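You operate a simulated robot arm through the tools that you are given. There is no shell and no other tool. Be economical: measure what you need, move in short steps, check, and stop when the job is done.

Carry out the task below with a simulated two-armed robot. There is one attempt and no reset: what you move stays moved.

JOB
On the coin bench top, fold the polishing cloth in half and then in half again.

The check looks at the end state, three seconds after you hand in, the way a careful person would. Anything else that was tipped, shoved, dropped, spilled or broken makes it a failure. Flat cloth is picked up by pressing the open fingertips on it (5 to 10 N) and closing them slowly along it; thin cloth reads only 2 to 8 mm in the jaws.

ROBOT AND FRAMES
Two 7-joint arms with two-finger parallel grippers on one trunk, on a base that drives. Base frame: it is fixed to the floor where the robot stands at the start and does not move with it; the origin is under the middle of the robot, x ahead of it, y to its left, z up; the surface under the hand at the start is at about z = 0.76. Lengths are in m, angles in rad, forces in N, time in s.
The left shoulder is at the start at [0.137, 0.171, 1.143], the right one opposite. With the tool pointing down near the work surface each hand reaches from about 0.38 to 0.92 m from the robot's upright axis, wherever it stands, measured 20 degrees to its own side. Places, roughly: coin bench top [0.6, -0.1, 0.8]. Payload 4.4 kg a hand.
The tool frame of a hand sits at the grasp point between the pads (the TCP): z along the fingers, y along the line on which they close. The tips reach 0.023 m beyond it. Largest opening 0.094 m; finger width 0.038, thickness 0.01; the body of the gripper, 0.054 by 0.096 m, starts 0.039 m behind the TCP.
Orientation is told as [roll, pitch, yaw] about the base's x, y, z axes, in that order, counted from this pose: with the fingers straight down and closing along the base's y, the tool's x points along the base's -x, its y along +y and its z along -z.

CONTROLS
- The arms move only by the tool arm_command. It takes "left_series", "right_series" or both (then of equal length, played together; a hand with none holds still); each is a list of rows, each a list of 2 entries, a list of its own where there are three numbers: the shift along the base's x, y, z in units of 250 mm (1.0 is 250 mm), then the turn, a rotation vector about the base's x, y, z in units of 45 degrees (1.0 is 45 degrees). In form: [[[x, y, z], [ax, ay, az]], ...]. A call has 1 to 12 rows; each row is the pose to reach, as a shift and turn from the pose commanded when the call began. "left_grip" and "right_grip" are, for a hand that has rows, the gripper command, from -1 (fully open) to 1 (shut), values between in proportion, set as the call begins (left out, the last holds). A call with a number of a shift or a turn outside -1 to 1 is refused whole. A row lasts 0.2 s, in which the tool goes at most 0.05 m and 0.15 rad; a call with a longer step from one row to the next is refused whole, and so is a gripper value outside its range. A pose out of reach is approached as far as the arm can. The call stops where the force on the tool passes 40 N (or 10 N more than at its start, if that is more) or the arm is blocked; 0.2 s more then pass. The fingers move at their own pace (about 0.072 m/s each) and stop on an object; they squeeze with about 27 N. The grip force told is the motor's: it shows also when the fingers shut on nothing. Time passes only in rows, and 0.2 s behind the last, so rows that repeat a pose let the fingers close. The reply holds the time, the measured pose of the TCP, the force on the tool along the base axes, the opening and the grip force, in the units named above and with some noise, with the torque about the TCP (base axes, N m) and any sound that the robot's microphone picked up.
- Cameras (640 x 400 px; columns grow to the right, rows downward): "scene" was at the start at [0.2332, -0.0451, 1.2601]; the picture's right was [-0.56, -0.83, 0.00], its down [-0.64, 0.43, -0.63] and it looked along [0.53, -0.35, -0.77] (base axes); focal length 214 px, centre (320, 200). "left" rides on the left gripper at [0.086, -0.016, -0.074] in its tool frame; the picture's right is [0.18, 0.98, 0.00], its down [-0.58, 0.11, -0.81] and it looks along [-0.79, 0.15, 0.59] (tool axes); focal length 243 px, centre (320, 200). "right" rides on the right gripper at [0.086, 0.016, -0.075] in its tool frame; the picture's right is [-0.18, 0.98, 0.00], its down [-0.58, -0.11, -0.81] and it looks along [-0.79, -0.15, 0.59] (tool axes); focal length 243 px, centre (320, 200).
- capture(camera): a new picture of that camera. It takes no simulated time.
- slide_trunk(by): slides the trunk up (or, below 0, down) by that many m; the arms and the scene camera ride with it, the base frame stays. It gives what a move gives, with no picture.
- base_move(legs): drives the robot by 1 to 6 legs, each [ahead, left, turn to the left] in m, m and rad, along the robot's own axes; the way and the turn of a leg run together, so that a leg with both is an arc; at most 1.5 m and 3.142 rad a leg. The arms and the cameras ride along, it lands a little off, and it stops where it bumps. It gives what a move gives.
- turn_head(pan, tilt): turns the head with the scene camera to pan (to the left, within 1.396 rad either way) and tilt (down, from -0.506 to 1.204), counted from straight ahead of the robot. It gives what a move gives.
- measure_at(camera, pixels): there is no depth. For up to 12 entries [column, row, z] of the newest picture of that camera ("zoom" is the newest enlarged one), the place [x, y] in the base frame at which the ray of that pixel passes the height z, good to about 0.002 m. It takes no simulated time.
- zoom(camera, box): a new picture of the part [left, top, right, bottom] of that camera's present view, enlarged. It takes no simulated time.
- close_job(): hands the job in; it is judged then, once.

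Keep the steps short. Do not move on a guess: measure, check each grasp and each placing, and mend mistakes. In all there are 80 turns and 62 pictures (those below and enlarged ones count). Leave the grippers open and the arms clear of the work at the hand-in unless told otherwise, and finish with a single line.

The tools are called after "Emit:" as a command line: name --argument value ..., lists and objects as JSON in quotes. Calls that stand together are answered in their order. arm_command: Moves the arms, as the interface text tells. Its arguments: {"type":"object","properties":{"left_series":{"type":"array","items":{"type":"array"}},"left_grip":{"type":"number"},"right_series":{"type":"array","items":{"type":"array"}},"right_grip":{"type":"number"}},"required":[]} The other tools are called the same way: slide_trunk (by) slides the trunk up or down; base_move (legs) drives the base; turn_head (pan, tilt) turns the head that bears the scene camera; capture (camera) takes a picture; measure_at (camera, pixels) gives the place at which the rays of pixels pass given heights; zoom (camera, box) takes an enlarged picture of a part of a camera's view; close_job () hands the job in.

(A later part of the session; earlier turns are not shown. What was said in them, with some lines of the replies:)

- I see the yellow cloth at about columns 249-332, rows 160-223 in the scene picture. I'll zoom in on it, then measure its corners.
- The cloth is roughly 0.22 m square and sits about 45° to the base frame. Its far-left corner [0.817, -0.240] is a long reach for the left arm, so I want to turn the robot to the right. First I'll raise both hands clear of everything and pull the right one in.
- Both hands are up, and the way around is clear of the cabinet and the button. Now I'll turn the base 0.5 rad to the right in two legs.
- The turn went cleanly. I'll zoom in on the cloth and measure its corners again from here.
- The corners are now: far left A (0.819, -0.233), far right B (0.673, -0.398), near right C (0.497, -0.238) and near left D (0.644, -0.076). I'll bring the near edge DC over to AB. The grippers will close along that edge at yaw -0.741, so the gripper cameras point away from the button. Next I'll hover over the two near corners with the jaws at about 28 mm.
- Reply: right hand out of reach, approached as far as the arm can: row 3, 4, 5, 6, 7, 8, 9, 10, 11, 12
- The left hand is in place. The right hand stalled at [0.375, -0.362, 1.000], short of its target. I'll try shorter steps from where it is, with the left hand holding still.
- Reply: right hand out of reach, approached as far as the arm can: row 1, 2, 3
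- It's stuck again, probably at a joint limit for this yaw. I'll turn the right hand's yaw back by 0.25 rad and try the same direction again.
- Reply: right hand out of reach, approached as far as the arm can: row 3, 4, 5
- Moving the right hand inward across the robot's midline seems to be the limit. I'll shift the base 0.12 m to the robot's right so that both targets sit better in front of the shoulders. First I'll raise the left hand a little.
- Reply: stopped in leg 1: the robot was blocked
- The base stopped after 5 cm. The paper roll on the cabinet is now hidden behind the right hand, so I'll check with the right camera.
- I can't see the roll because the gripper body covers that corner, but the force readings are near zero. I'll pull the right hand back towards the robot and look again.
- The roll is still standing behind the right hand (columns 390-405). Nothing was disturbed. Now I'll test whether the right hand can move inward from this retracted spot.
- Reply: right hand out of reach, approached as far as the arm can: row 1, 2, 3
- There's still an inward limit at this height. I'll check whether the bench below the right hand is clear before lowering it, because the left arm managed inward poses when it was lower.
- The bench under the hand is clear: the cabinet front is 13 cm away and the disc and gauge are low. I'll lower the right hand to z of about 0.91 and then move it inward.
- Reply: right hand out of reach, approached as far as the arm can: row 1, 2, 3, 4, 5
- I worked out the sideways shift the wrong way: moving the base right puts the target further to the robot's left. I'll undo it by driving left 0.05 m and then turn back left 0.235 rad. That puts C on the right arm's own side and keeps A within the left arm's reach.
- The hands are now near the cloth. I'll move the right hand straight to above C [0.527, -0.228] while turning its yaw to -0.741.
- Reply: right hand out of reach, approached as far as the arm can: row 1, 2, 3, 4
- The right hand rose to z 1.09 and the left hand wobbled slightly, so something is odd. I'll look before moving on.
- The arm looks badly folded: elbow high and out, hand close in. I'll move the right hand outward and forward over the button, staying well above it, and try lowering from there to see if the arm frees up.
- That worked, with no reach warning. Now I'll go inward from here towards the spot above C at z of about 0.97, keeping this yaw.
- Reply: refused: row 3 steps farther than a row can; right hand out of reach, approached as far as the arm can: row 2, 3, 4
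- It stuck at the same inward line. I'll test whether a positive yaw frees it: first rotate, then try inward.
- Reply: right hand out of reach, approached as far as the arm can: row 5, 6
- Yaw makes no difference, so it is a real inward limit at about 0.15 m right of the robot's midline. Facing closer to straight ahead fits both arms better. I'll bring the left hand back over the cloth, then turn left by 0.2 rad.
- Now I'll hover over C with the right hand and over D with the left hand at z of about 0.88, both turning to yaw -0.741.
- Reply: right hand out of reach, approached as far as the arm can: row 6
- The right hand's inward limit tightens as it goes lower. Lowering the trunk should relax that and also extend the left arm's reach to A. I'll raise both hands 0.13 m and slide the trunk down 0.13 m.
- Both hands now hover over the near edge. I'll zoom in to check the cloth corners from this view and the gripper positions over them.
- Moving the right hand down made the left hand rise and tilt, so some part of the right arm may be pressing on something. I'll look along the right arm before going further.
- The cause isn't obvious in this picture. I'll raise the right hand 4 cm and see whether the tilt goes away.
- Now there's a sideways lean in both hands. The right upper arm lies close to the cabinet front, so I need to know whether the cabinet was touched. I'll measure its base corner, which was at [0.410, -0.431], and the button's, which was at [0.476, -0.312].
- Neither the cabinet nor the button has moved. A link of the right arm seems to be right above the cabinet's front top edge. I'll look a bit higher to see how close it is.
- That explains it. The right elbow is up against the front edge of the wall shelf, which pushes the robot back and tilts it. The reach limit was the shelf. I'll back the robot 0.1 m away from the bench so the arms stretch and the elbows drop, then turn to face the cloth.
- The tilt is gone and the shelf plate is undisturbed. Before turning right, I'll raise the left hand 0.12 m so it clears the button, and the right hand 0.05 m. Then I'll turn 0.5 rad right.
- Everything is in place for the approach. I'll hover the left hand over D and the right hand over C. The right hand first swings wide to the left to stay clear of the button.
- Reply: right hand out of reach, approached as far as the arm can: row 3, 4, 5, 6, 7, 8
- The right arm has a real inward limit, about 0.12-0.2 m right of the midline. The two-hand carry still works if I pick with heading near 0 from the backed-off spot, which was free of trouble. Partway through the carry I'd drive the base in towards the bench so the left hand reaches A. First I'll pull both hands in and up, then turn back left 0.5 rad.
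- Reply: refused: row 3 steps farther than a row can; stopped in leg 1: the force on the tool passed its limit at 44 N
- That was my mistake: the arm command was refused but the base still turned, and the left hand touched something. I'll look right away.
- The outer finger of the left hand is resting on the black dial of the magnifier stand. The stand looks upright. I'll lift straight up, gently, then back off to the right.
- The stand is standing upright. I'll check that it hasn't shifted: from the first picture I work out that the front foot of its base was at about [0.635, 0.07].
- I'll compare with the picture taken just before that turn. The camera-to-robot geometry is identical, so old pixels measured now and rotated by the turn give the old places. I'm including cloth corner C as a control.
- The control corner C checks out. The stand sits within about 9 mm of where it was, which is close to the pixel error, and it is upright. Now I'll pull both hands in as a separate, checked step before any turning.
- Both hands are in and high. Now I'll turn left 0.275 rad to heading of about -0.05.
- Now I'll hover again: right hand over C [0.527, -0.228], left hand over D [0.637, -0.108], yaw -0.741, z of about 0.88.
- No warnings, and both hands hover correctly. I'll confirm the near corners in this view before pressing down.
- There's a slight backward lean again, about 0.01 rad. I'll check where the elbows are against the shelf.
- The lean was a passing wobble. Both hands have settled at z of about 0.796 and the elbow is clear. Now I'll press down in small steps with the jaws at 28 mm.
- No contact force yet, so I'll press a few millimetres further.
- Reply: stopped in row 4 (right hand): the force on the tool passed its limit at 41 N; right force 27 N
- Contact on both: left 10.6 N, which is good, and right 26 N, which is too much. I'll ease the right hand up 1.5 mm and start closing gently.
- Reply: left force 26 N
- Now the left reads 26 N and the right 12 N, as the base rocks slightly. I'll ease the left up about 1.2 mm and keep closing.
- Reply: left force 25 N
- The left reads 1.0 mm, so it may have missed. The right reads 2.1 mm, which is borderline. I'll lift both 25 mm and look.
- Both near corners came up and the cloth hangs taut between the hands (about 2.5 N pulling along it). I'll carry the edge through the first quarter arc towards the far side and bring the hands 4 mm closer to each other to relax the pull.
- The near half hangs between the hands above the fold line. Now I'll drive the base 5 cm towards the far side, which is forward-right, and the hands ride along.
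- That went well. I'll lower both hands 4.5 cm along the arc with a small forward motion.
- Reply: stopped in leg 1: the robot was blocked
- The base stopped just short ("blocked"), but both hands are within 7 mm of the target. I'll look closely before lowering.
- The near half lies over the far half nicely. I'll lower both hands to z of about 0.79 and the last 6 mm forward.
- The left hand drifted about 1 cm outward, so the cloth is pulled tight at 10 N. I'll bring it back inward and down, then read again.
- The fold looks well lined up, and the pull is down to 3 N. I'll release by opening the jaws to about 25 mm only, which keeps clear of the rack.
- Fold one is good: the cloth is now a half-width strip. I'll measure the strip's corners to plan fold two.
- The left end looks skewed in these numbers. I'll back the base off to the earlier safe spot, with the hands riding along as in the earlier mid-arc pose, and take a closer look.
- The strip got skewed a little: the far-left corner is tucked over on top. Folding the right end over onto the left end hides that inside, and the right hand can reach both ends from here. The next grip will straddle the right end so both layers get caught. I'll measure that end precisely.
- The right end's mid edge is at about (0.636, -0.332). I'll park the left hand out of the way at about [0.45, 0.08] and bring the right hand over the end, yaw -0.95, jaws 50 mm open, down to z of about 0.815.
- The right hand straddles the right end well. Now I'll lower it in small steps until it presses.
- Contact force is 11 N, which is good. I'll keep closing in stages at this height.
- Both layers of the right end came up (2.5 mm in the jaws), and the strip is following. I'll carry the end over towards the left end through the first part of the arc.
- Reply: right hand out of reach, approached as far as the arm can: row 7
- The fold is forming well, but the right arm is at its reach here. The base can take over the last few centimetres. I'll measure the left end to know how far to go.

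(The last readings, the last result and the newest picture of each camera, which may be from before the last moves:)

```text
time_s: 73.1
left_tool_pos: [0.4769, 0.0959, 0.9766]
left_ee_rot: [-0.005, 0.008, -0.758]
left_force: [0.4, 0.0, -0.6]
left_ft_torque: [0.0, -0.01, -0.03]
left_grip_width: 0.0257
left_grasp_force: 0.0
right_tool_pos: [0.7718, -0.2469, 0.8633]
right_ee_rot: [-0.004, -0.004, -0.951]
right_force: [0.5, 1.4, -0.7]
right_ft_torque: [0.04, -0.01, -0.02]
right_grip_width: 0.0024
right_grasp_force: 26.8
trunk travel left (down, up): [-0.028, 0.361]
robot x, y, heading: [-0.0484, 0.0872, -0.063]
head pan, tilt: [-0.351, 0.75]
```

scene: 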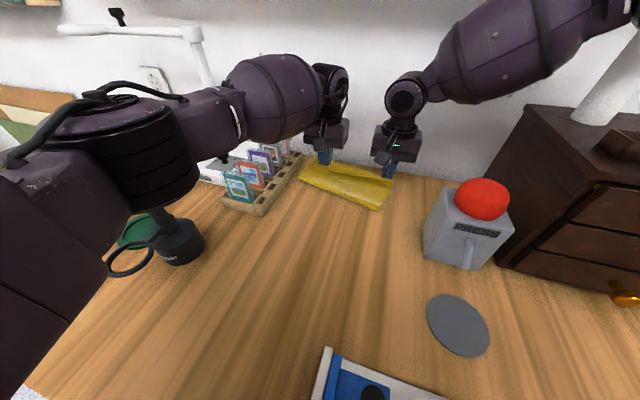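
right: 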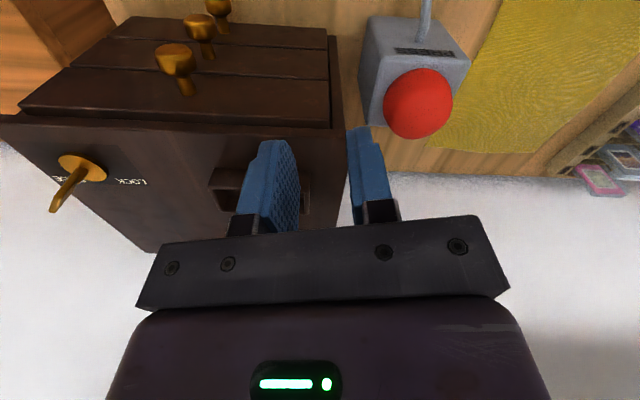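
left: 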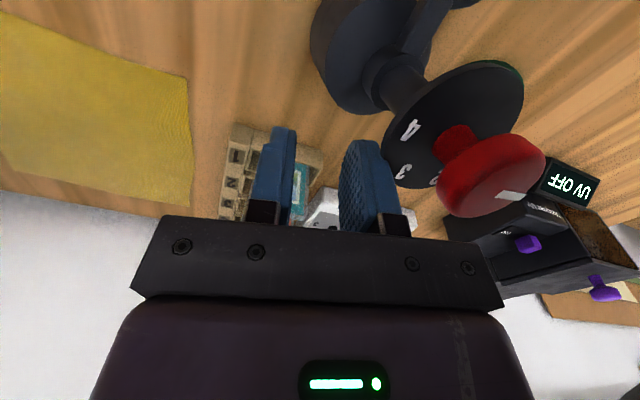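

The left end is at about (0.79, -0.22), and the hand is at (0.772, -0.247). I'll lower it with a last 2 cm towards (0.785, -0.232).

Emit:
arm_command --right_series '[[[0.015, 0.015, -0.05], [0, 0, 0]], [[0.03, 0.03, -0.11], [0, 0, 0]], [[0.045, 0.045, -0.17], [0, 0, 0]], [[0.055, 0.06, -0.23], [0, 0, 0]], [[0.055, 0.06, -0.28], [0, 0, 0]]]'

Emit:
zoom --camera "scene" --box '[260, 90, 420, 190]'

```text
time_s: 74.3
left_tool_pos: [0.4765, 0.0962, 0.9767]
left_ee_rot: [-0.005, 0.008, -0.759]
left_force: [0.1, -0.5, -0.4]
left_ft_torque: [0.0, -0.04, -0.02]
left_grip_width: 0.0259
left_grasp_force: 0.1
right_tool_pos: [0.7705, -0.2453, 0.8054]
right_ee_rot: [-0.004, -0.005, -0.951]
right_force: [0.1, -0.5, -1.1]
right_ft_torque: [-0.01, -0.04, -0.05]
right_grip_width: 0.0027
right_grasp_force: 26.7
right hand out of reach, approached as far as the arm can: row 2, 3, 4, 5
trunk travel left (down, up): [-0.028, 0.361]
robot x, y, heading: [-0.0446, 0.0868, -0.062]
head pan, tilt: [-0.351, 0.75]
```

```text
4.00 times, centred on (340, 140) of scene
```

zoom: 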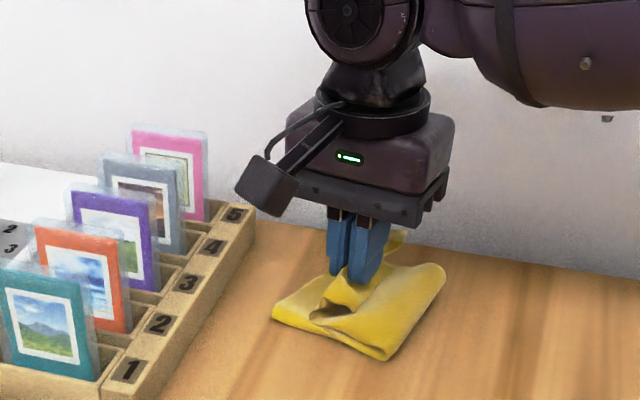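

It's almost there, about 1.5 cm short. I'll nudge the base by that much, then lower the hand further.

Emit:
base_move --legs '[[0.015, 0.014, 0]]'

Emit:
arm_command --right_series '[[[0, 0, -0.02], [0, 0, 0]], [[0, 0, -0.04], [0, 0, 0]], [[0, 0, -0.06], [0, 0, 0]], [[0, 0, -0.06], [0, 0, 0]]]'

Emit:
zoom --camera "scene" --box '[260, 90, 420, 190]'

```text
time_s: 75.1
left_tool_pos: [0.4929, 0.1085, 0.9753]
left_ee_rot: [-0.005, 0.009, -0.756]
left_force: [0.1, 0.0, -0.2]
left_ft_torque: [-0.02, 0.03, -0.03]
left_grip_width: 0.026
left_grasp_force: 0.1
right_tool_pos: [0.785, -0.2332, 0.805]
right_ee_rot: [-0.007, -0.006, -0.952]
right_force: [-1.4, 0.6, -0.6]
right_ft_torque: [0.01, 0.04, 0.0]
right_grip_width: 0.0024
right_grasp_force: 27.4
trunk travel left (down, up): [-0.028, 0.361]
robot x, y, heading: [-0.027, 0.101, -0.062]
head pan, tilt: [-0.351, 0.75]
```

```text
time_s: 76.1
left_tool_pos: [0.4934, 0.1099, 0.9754]
left_ee_rot: [-0.004, 0.01, -0.759]
left_force: [-0.3, -0.1, 0.4]
left_ft_torque: [0.0, 0.0, 0.01]
left_grip_width: 0.026
left_grasp_force: 0.1
right_tool_pos: [0.7842, -0.2403, 0.7904]
right_ee_rot: [-0.005, -0.005, -0.951]
right_force: [-0.2, -0.2, -0.3]
right_ft_torque: [-0.02, 0.02, -0.01]
right_grip_width: 0.0025
right_grasp_force: 27.1
right hand out of reach, approached as far as the arm can: row 2, 3, 4
trunk travel left (down, up): [-0.028, 0.361]
robot x, y, heading: [-0.0269, 0.1046, -0.062]
head pan, tilt: [-0.351, 0.75]
```

```text
4.00 times, centred on (340, 140) of scene
```

zoom: 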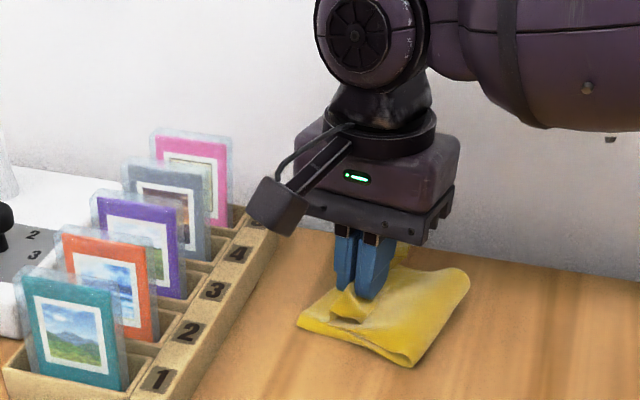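

The end now lies over the left end. I'll release with a small opening, lift straight up, and look.

Emit:
arm_command --right_series '[[[0, 0, 0], [0, 0, 0]], [[0, 0, 0], [0, 0, 0]], [[0, 0, 0.06], [0, 0, 0]], [[0, 0, 0.16], [0, 0, 0]], [[0, 0, 0.3], [0, 0, 0]]]' --right_grip 0.35

Emit:
zoom --camera "scene" --box '[300, 120, 412, 190]'

```text
time_s: 77.3
left_tool_pos: [0.4921, 0.1098, 0.9767]
left_ee_rot: [-0.006, 0.007, -0.758]
left_force: [0.1, -0.7, 0.0]
left_ft_torque: [0.02, -0.02, 0.0]
left_grip_width: 0.0259
left_grasp_force: 0.0
right_tool_pos: [0.782, -0.2399, 0.8664]
right_ee_rot: [-0.006, -0.006, -0.952]
right_force: [0.3, 0.2, -0.2]
right_ft_torque: [-0.02, -0.01, -0.01]
right_grip_width: 0.0307
right_grasp_force: 0.1
trunk travel left (down, up): [-0.028, 0.361]
robot x, y, heading: [-0.0287, 0.104, -0.063]
head pan, tilt: [-0.351, 0.75]
```

```text
5.71 times, centred on (356, 155) of scene
```

zoom: 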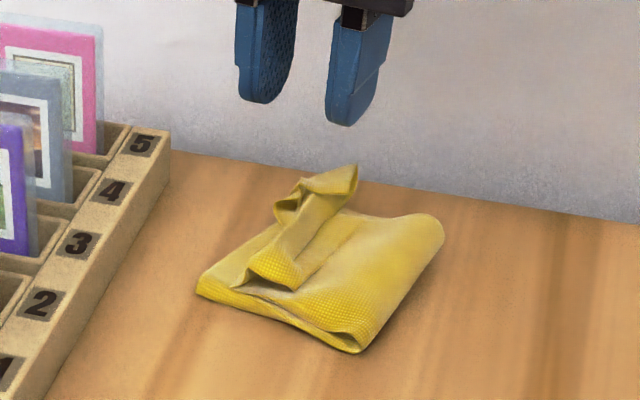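

The footprint is a quarter now, but the gripped end has stayed curled up as a ridge, with a corner sticking up at the far side. I'll flatten it. First I'll measure the ridge.

Emit:
measure_at --camera "zoom" --pixels '[[265, 270, 0.78], [300, 225, 0.78], [345, 175, 0.785], [198, 290, 0.765], [360, 350, 0.765], [440, 225, 0.775], [330, 250, 0.775], [275, 235, 0.765], [357, 165, 0.785]]'

```text
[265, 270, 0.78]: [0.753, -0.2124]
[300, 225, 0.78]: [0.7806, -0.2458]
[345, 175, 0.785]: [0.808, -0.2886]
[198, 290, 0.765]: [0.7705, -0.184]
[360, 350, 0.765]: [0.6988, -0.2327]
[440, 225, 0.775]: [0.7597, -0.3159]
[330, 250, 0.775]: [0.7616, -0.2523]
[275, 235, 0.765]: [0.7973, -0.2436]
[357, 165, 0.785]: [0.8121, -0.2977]
```

I'll nudge the base forward 3 cm for reach. Then, with closed fingertips, I'll press just right of the ridge and stroke it towards the left end to lay it flat.

Emit:
base_move --legs '[[0.03, 0, 0]]'

Emit:
arm_command --right_series '[[[-0.1, -0.03, 0], [0, 0, 0]], [[-0.196, -0.064, -0.05], [0, 0, 0]], [[-0.196, -0.064, -0.2], [0, 0, 0]], [[-0.196, -0.064, -0.28], [0, 0, 0]], [[-0.196, -0.064, -0.3], [0, 0, 0]], [[-0.15, -0.035, -0.305], [0, 0, 0]], [[-0.1, 0, -0.305], [0, 0, 0]], [[-0.05, 0.03, -0.305], [0, 0, 0]], [[-0.03, 0.045, -0.305], [0, 0, 0]], [[-0.03, 0.045, -0.25], [0, 0, 0]], [[-0.03, 0.045, -0.1], [0, 0, 0]], [[-0.1, 0.045, 0.05], [0, 0, 0]]]' --right_grip 1.0

Emit:
zoom --camera "scene" --box '[300, 120, 412, 190]'

```text
time_s: 78.1
left_tool_pos: [0.5249, 0.1075, 0.9748]
left_ee_rot: [-0.005, 0.008, -0.757]
left_force: [0.7, -0.4, -0.3]
left_ft_torque: [-0.02, 0.0, 0.0]
left_grip_width: 0.026
left_grasp_force: 0.2
right_tool_pos: [0.8138, -0.241, 0.8645]
right_ee_rot: [-0.006, -0.002, -0.952]
right_force: [0.1, 0.2, -1.1]
right_ft_torque: [-0.01, 0.01, 0.0]
right_grip_width: 0.0304
right_grasp_force: 0.1
trunk travel left (down, up): [-0.028, 0.361]
robot x, y, heading: [0.0025, 0.0982, -0.062]
head pan, tilt: [-0.351, 0.75]
```

```text
time_s: 80.7
left_tool_pos: [0.5227, 0.1075, 0.9767]
left_ee_rot: [-0.004, 0.008, -0.757]
left_force: [0.1, -0.5, 1.3]
left_ft_torque: [0.0, 0.01, 0.02]
left_grip_width: 0.026
left_grasp_force: 0.0
right_tool_pos: [0.7823, -0.2292, 0.8809]
right_ee_rot: [-0.003, -0.008, -0.95]
right_force: [-0.7, 0.3, 0.3]
right_ft_torque: [0.0, 0.0, 0.01]
right_grip_width: 0.0001
right_grasp_force: 26.8
trunk travel left (down, up): [-0.028, 0.361]
robot x, y, heading: [0.003, 0.1011, -0.066]
head pan, tilt: [-0.351, 0.75]
```

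```text
5.71 times, centred on (356, 155) of scene
```

zoom: 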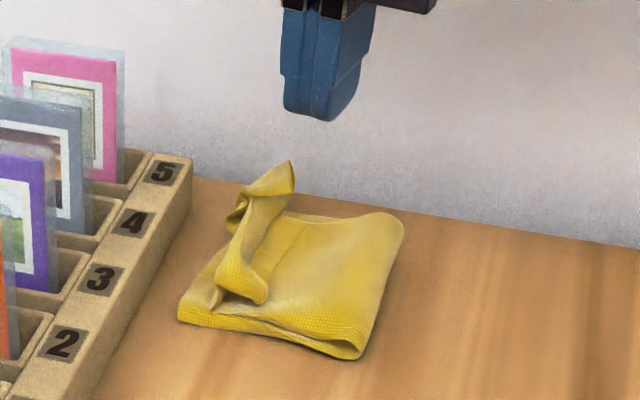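

That helped partly: the ridge moved to the left edge, but its two ends still curl up at zoom (255, 285) and (275, 185). I'll measure them and press each down.

Emit:
measure_at --camera "zoom" --pixels '[[255, 285, 0.775], [268, 188, 0.78], [292, 165, 0.785], [245, 235, 0.78], [180, 315, 0.765], [225, 250, 0.765], [358, 355, 0.765], [400, 230, 0.775], [290, 215, 0.77]]'

```text
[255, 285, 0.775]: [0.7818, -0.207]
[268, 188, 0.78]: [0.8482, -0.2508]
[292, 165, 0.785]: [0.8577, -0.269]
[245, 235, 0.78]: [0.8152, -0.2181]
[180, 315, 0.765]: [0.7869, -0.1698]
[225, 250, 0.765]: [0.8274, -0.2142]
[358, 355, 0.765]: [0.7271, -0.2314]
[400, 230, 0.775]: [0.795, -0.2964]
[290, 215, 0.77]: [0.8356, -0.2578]
```

The far curl sits close to the wall, so I'll press at (0.832, -0.250), clear of the wall, and stroke it 3 cm inward. Then I'll press the near curl flat at (0.782, -0.207), lift off and look.

Emit:
arm_command --right_series '[[[0.1, -0.042, -0.08], [0, 0, 0]], [[0.2, -0.084, -0.16], [0, 0, 0]], [[0.2, -0.084, -0.3], [0, 0, 0]], [[0.2, -0.084, -0.36], [0, 0, 0]], [[0.16, -0.05, -0.37], [0, 0, 0]], [[0.111, -0.003, -0.37], [0, 0, 0]], [[0.111, -0.003, -0.37], [0, 0, 0]], [[0.08, 0.04, -0.22], [0, 0, 0]], [[0, 0.089, -0.22], [0, 0, 0]], [[0, 0.089, -0.35], [0, 0, 0]], [[0, 0.089, -0.375], [0, 0, 0]], [[0, 0.089, -0.375], [0, 0, 0]]]' --right_grip 0.3

Emit:
arm_command --right_series '[[[0, 0, 0.08], [0, 0, 0]], [[0, 0, 0.2], [0, 0, 0]], [[-0.06, 0, 0.35], [0, 0, 0]], [[-0.15, -0.02, 0.45], [0, 0, 0]]]'

Emit:
zoom --camera "scene" --box '[300, 120, 412, 190]'

```text
time_s: 83.3
left_tool_pos: [0.5231, 0.1084, 0.9787]
left_ee_rot: [-0.002, 0.006, -0.757]
left_force: [-0.5, 0.6, 0.4]
left_ft_torque: [0.01, -0.04, 0.0]
left_grip_width: 0.0259
left_grasp_force: 0.1
right_tool_pos: [0.7891, -0.2082, 0.7879]
right_ee_rot: [0.002, -0.006, -0.954]
right_force: [0.9, 0.5, 19.9]
right_ft_torque: [-0.04, -0.45, -0.01]
right_grip_width: 0.0329
right_grasp_force: 0.1
right hand out of reach, approached as far as the arm can: row 2, 3, 4, 5, 6, 7
trunk travel left (down, up): [-0.028, 0.361]
robot x, y, heading: [0.0067, 0.0978, -0.065]
head pan, tilt: [-0.351, 0.75]
```

```text
time_s: 84.3
left_tool_pos: [0.5221, 0.1077, 0.9762]
left_ee_rot: [-0.004, 0.004, -0.757]
left_force: [-1.0, -0.5, -0.5]
left_ft_torque: [-0.02, -0.01, -0.02]
left_grip_width: 0.026
left_grasp_force: 0.0
right_tool_pos: [0.748, -0.2139, 0.8958]
right_ee_rot: [-0.003, -0.005, -0.952]
right_force: [-0.4, -0.3, 0.1]
right_ft_torque: [0.0, -0.01, 0.04]
right_grip_width: 0.0334
right_grasp_force: 0.0
trunk travel left (down, up): [-0.028, 0.361]
robot x, y, heading: [0.0031, 0.1014, -0.065]
head pan, tilt: [-0.351, 0.75]
```

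```text
5.71 times, centred on (356, 155) of scene
```

zoom: 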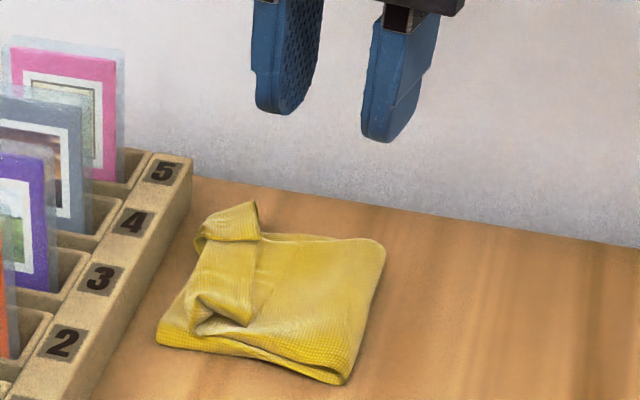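

Much better: it is a compact square and the flap lies within it. Two small curls remain, at zoom (230, 228) and (220, 305). I'll measure them for one last straight-down press.

Emit:
measure_at --camera "zoom" --pixels '[[232, 230, 0.78], [222, 300, 0.775], [158, 340, 0.765], [345, 383, 0.765], [384, 250, 0.77], [225, 265, 0.775], [140, 310, 0.76]]'

```text
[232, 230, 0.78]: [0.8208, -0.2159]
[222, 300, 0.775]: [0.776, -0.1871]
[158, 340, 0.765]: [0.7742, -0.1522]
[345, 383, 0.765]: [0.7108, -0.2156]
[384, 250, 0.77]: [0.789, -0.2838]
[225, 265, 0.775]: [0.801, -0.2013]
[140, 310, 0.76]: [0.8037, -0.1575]
```

The square measures about 0.09 × 0.10 m. I'll press the near curl, then the far curl straight down, then lift and retract towards the robot.

Emit:
arm_command --right_series '[[[0.096, 0.084, -0.1], [0, 0, 0]], [[0.096, 0.084, -0.28], [0, 0, 0]], [[0.096, 0.084, -0.38], [0, 0, 0]], [[0.096, 0.084, -0.425], [0, 0, 0]], [[0.096, 0.084, -0.43], [0, 0, 0]], [[0.096, 0.084, -0.28], [0, 0, 0]], [[0.17, 0.02, -0.25], [0, 0, 0]], [[0.252, -0.044, -0.28], [0, 0, 0]], [[0.252, -0.044, -0.38], [0, 0, 0]], [[0.252, -0.044, -0.425], [0, 0, 0]], [[0.252, -0.044, -0.425], [0, 0, 0]], [[0.252, -0.044, -0.28], [0, 0, 0]]]'

Emit:
arm_command --right_series '[[[0, 0, 0.18], [0, 0, 0]], [[-0.08, -0.02, 0.32], [0, 0, 0]], [[-0.22, -0.05, 0.42], [0, 0, 0]], [[-0.38, -0.09, 0.48], [0, 0, 0]], [[-0.55, -0.13, 0.5], [0, 0, 0]]]'

Emit:
capture --camera "scene"

Emit:
zoom --camera "scene" --box '[300, 120, 412, 190]'

```text
time_s: 86.9
left_tool_pos: [0.5226, 0.1092, 0.9755]
left_ee_rot: [-0.006, 0.007, -0.757]
left_force: [0.2, 0.3, 0.3]
left_ft_torque: [-0.03, -0.02, 0.01]
left_grip_width: 0.0256
left_grasp_force: 0.0
right_tool_pos: [0.8112, -0.2234, 0.8281]
right_ee_rot: [-0.003, -0.005, -0.95]
right_force: [-0.9, 0.2, -0.2]
right_ft_torque: [-0.04, -0.06, 0.03]
right_grip_width: 0.0327
right_grasp_force: 0.1
right hand out of reach, approached as far as the arm can: row 9, 10, 11
trunk travel left (down, up): [-0.028, 0.361]
robot x, y, heading: [0.0034, 0.0988, -0.057]
head pan, tilt: [-0.351, 0.75]
```

```text
time_s: 88.1
left_tool_pos: [0.5226, 0.1076, 0.9764]
left_ee_rot: [-0.007, 0.009, -0.758]
left_force: [-0.8, -0.8, 0.5]
left_ft_torque: [-0.04, -0.04, 0.03]
left_grip_width: 0.0257
left_grasp_force: 0.0
right_tool_pos: [0.6768, -0.2583, 0.9517]
right_ee_rot: [-0.004, -0.004, -0.95]
right_force: [-0.2, 0.0, 0.6]
right_ft_torque: [-0.01, 0.0, -0.02]
right_grip_width: 0.033
right_grasp_force: 0.1
trunk travel left (down, up): [-0.028, 0.361]
robot x, y, heading: [0.0031, 0.1017, -0.057]
head pan, tilt: [-0.351, 0.75]
```

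```text
16 pictures are left
```

scene: 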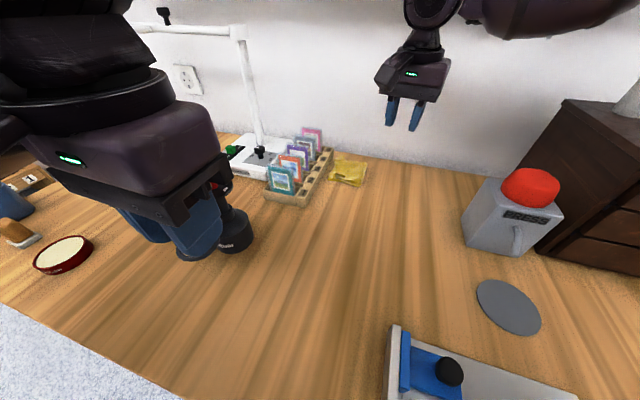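

```text
5.71 times, centred on (356, 155) of scene
5 turns are left
```

zoom: 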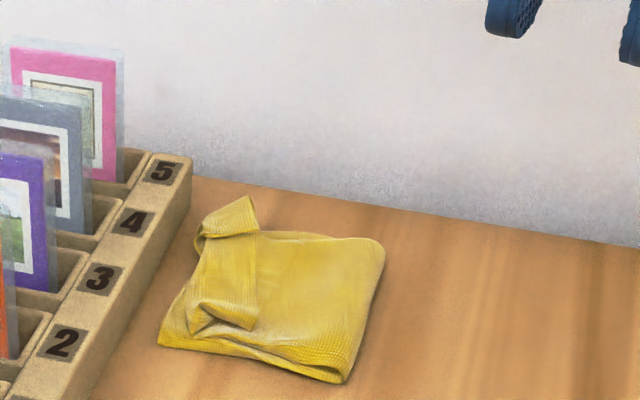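

The cloth is a quarter-size square lying flat on the bench, and the rack, stand, button and cabinet are all standing. I'll open both grippers and draw both hands back, clear of the work.

Emit:
arm_command --left_series '[[[-0.04, 0, 0.08], [0, 0, 0]], [[-0.16, 0, 0.12], [0, 0, 0]], [[-0.3, 0, 0.15], [0, 0, 0]], [[-0.44, 0, 0.15], [0, 0, 0]]]' --right_series '[[[-0.12, -0.04, 0.08], [0, 0, 0]], [[-0.24, -0.08, 0.14], [0, 0, 0]], [[-0.36, -0.12, 0.16], [0, 0, 0]], [[-0.45, -0.15, 0.16], [0, 0, 0]]]' --left_grip -1 --right_grip -1

Emit:
capture --camera "scene"

```text
time_s: 89.3
left_tool_pos: [0.4394, 0.1004, 1.0206]
left_ee_rot: [-0.02, 0.075, -0.659]
left_force: [-0.2, 41.5, -20.0]
left_ft_torque: [-3.82, -1.69, -3.38]
left_grip_width: 0.0939
left_grasp_force: 0.1
right_tool_pos: [0.5601, -0.2949, 0.9931]
right_ee_rot: [-0.001, -0.008, -0.952]
right_force: [-1.6, 0.7, 0.8]
right_ft_torque: [0.0, -0.05, 0.06]
right_grip_width: 0.0941
right_grasp_force: 0.1
trunk travel left (down, up): [-0.028, 0.361]
robot x, y, heading: [0.0037, 0.0983, -0.06]
head pan, tilt: [-0.351, 0.75]
stopped in row 4 (left hand): the force on the tool passed its limit at 51 N (the readings are from after the stop); the commanded pose is now the measured one
```

```text
14 pictures are left
4 turns are left
```

scene: 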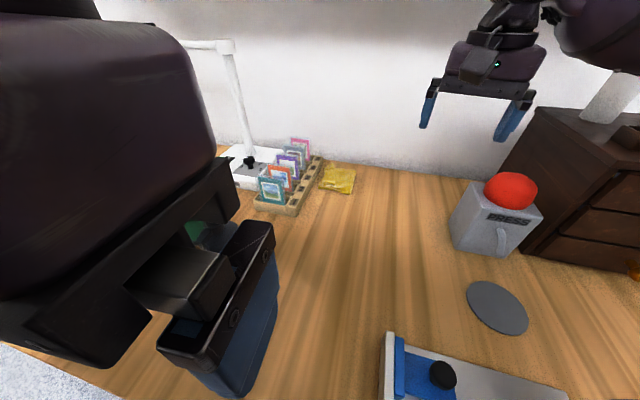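

The left gripper has bumped the robot's own body by being pulled in too close; nothing on the bench is involved. I'll move it back out 5 cm.

Emit:
arm_command --left_series '[[[0.1, 0, 0], [0, 0, 0]], [[0.2, 0, 0], [0, 0, 0]], [[0.26, 0.02, 0], [0, 0, 0]]]'

Emit:
capture --camera "scene"

```text
time_s: 90.1
left_tool_pos: [0.5071, 0.1018, 1.0196]
left_ee_rot: [-0.03, 0.079, -0.649]
left_force: [0.1, 0.2, 0.2]
left_ft_torque: [-0.02, 0.01, 0.0]
left_grip_width: 0.0941
left_grasp_force: 0.1
right_tool_pos: [0.5616, -0.2954, 0.9903]
right_ee_rot: [-0.006, -0.006, -0.951]
right_force: [1.5, 0.2, 0.0]
right_ft_torque: [-0.02, 0.01, -0.01]
right_grip_width: 0.094
right_grasp_force: 0.0
trunk travel left (down, up): [-0.028, 0.361]
robot x, y, heading: [0.0033, 0.101, -0.057]
head pan, tilt: [-0.351, 0.75]
```

```text
13 pictures are left
3 turns are left
```

scene: 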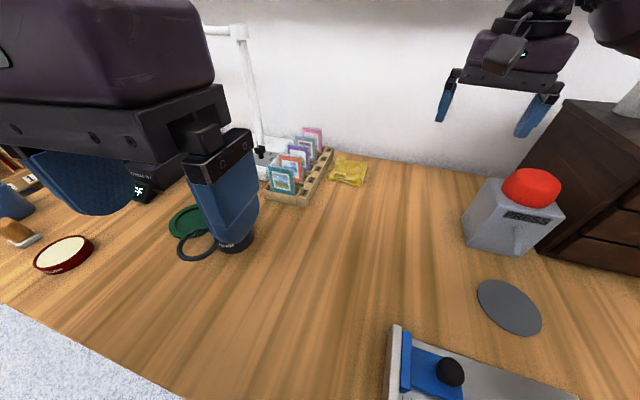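

The left hand's force is back to zero, both grippers are open, the cloth lies folded and everything else is standing. I'm handing in now.

Emit:
close_job

```text
The job is handed in.
```

The cloth is folded in half twice into a quarter-size stack, about 9 × 10 cm, with small curls left at one end and one corner tucked inside; the left hand bumped the magnifier stand once, so it may have shifted by up to 1 cm, but it is still upright.
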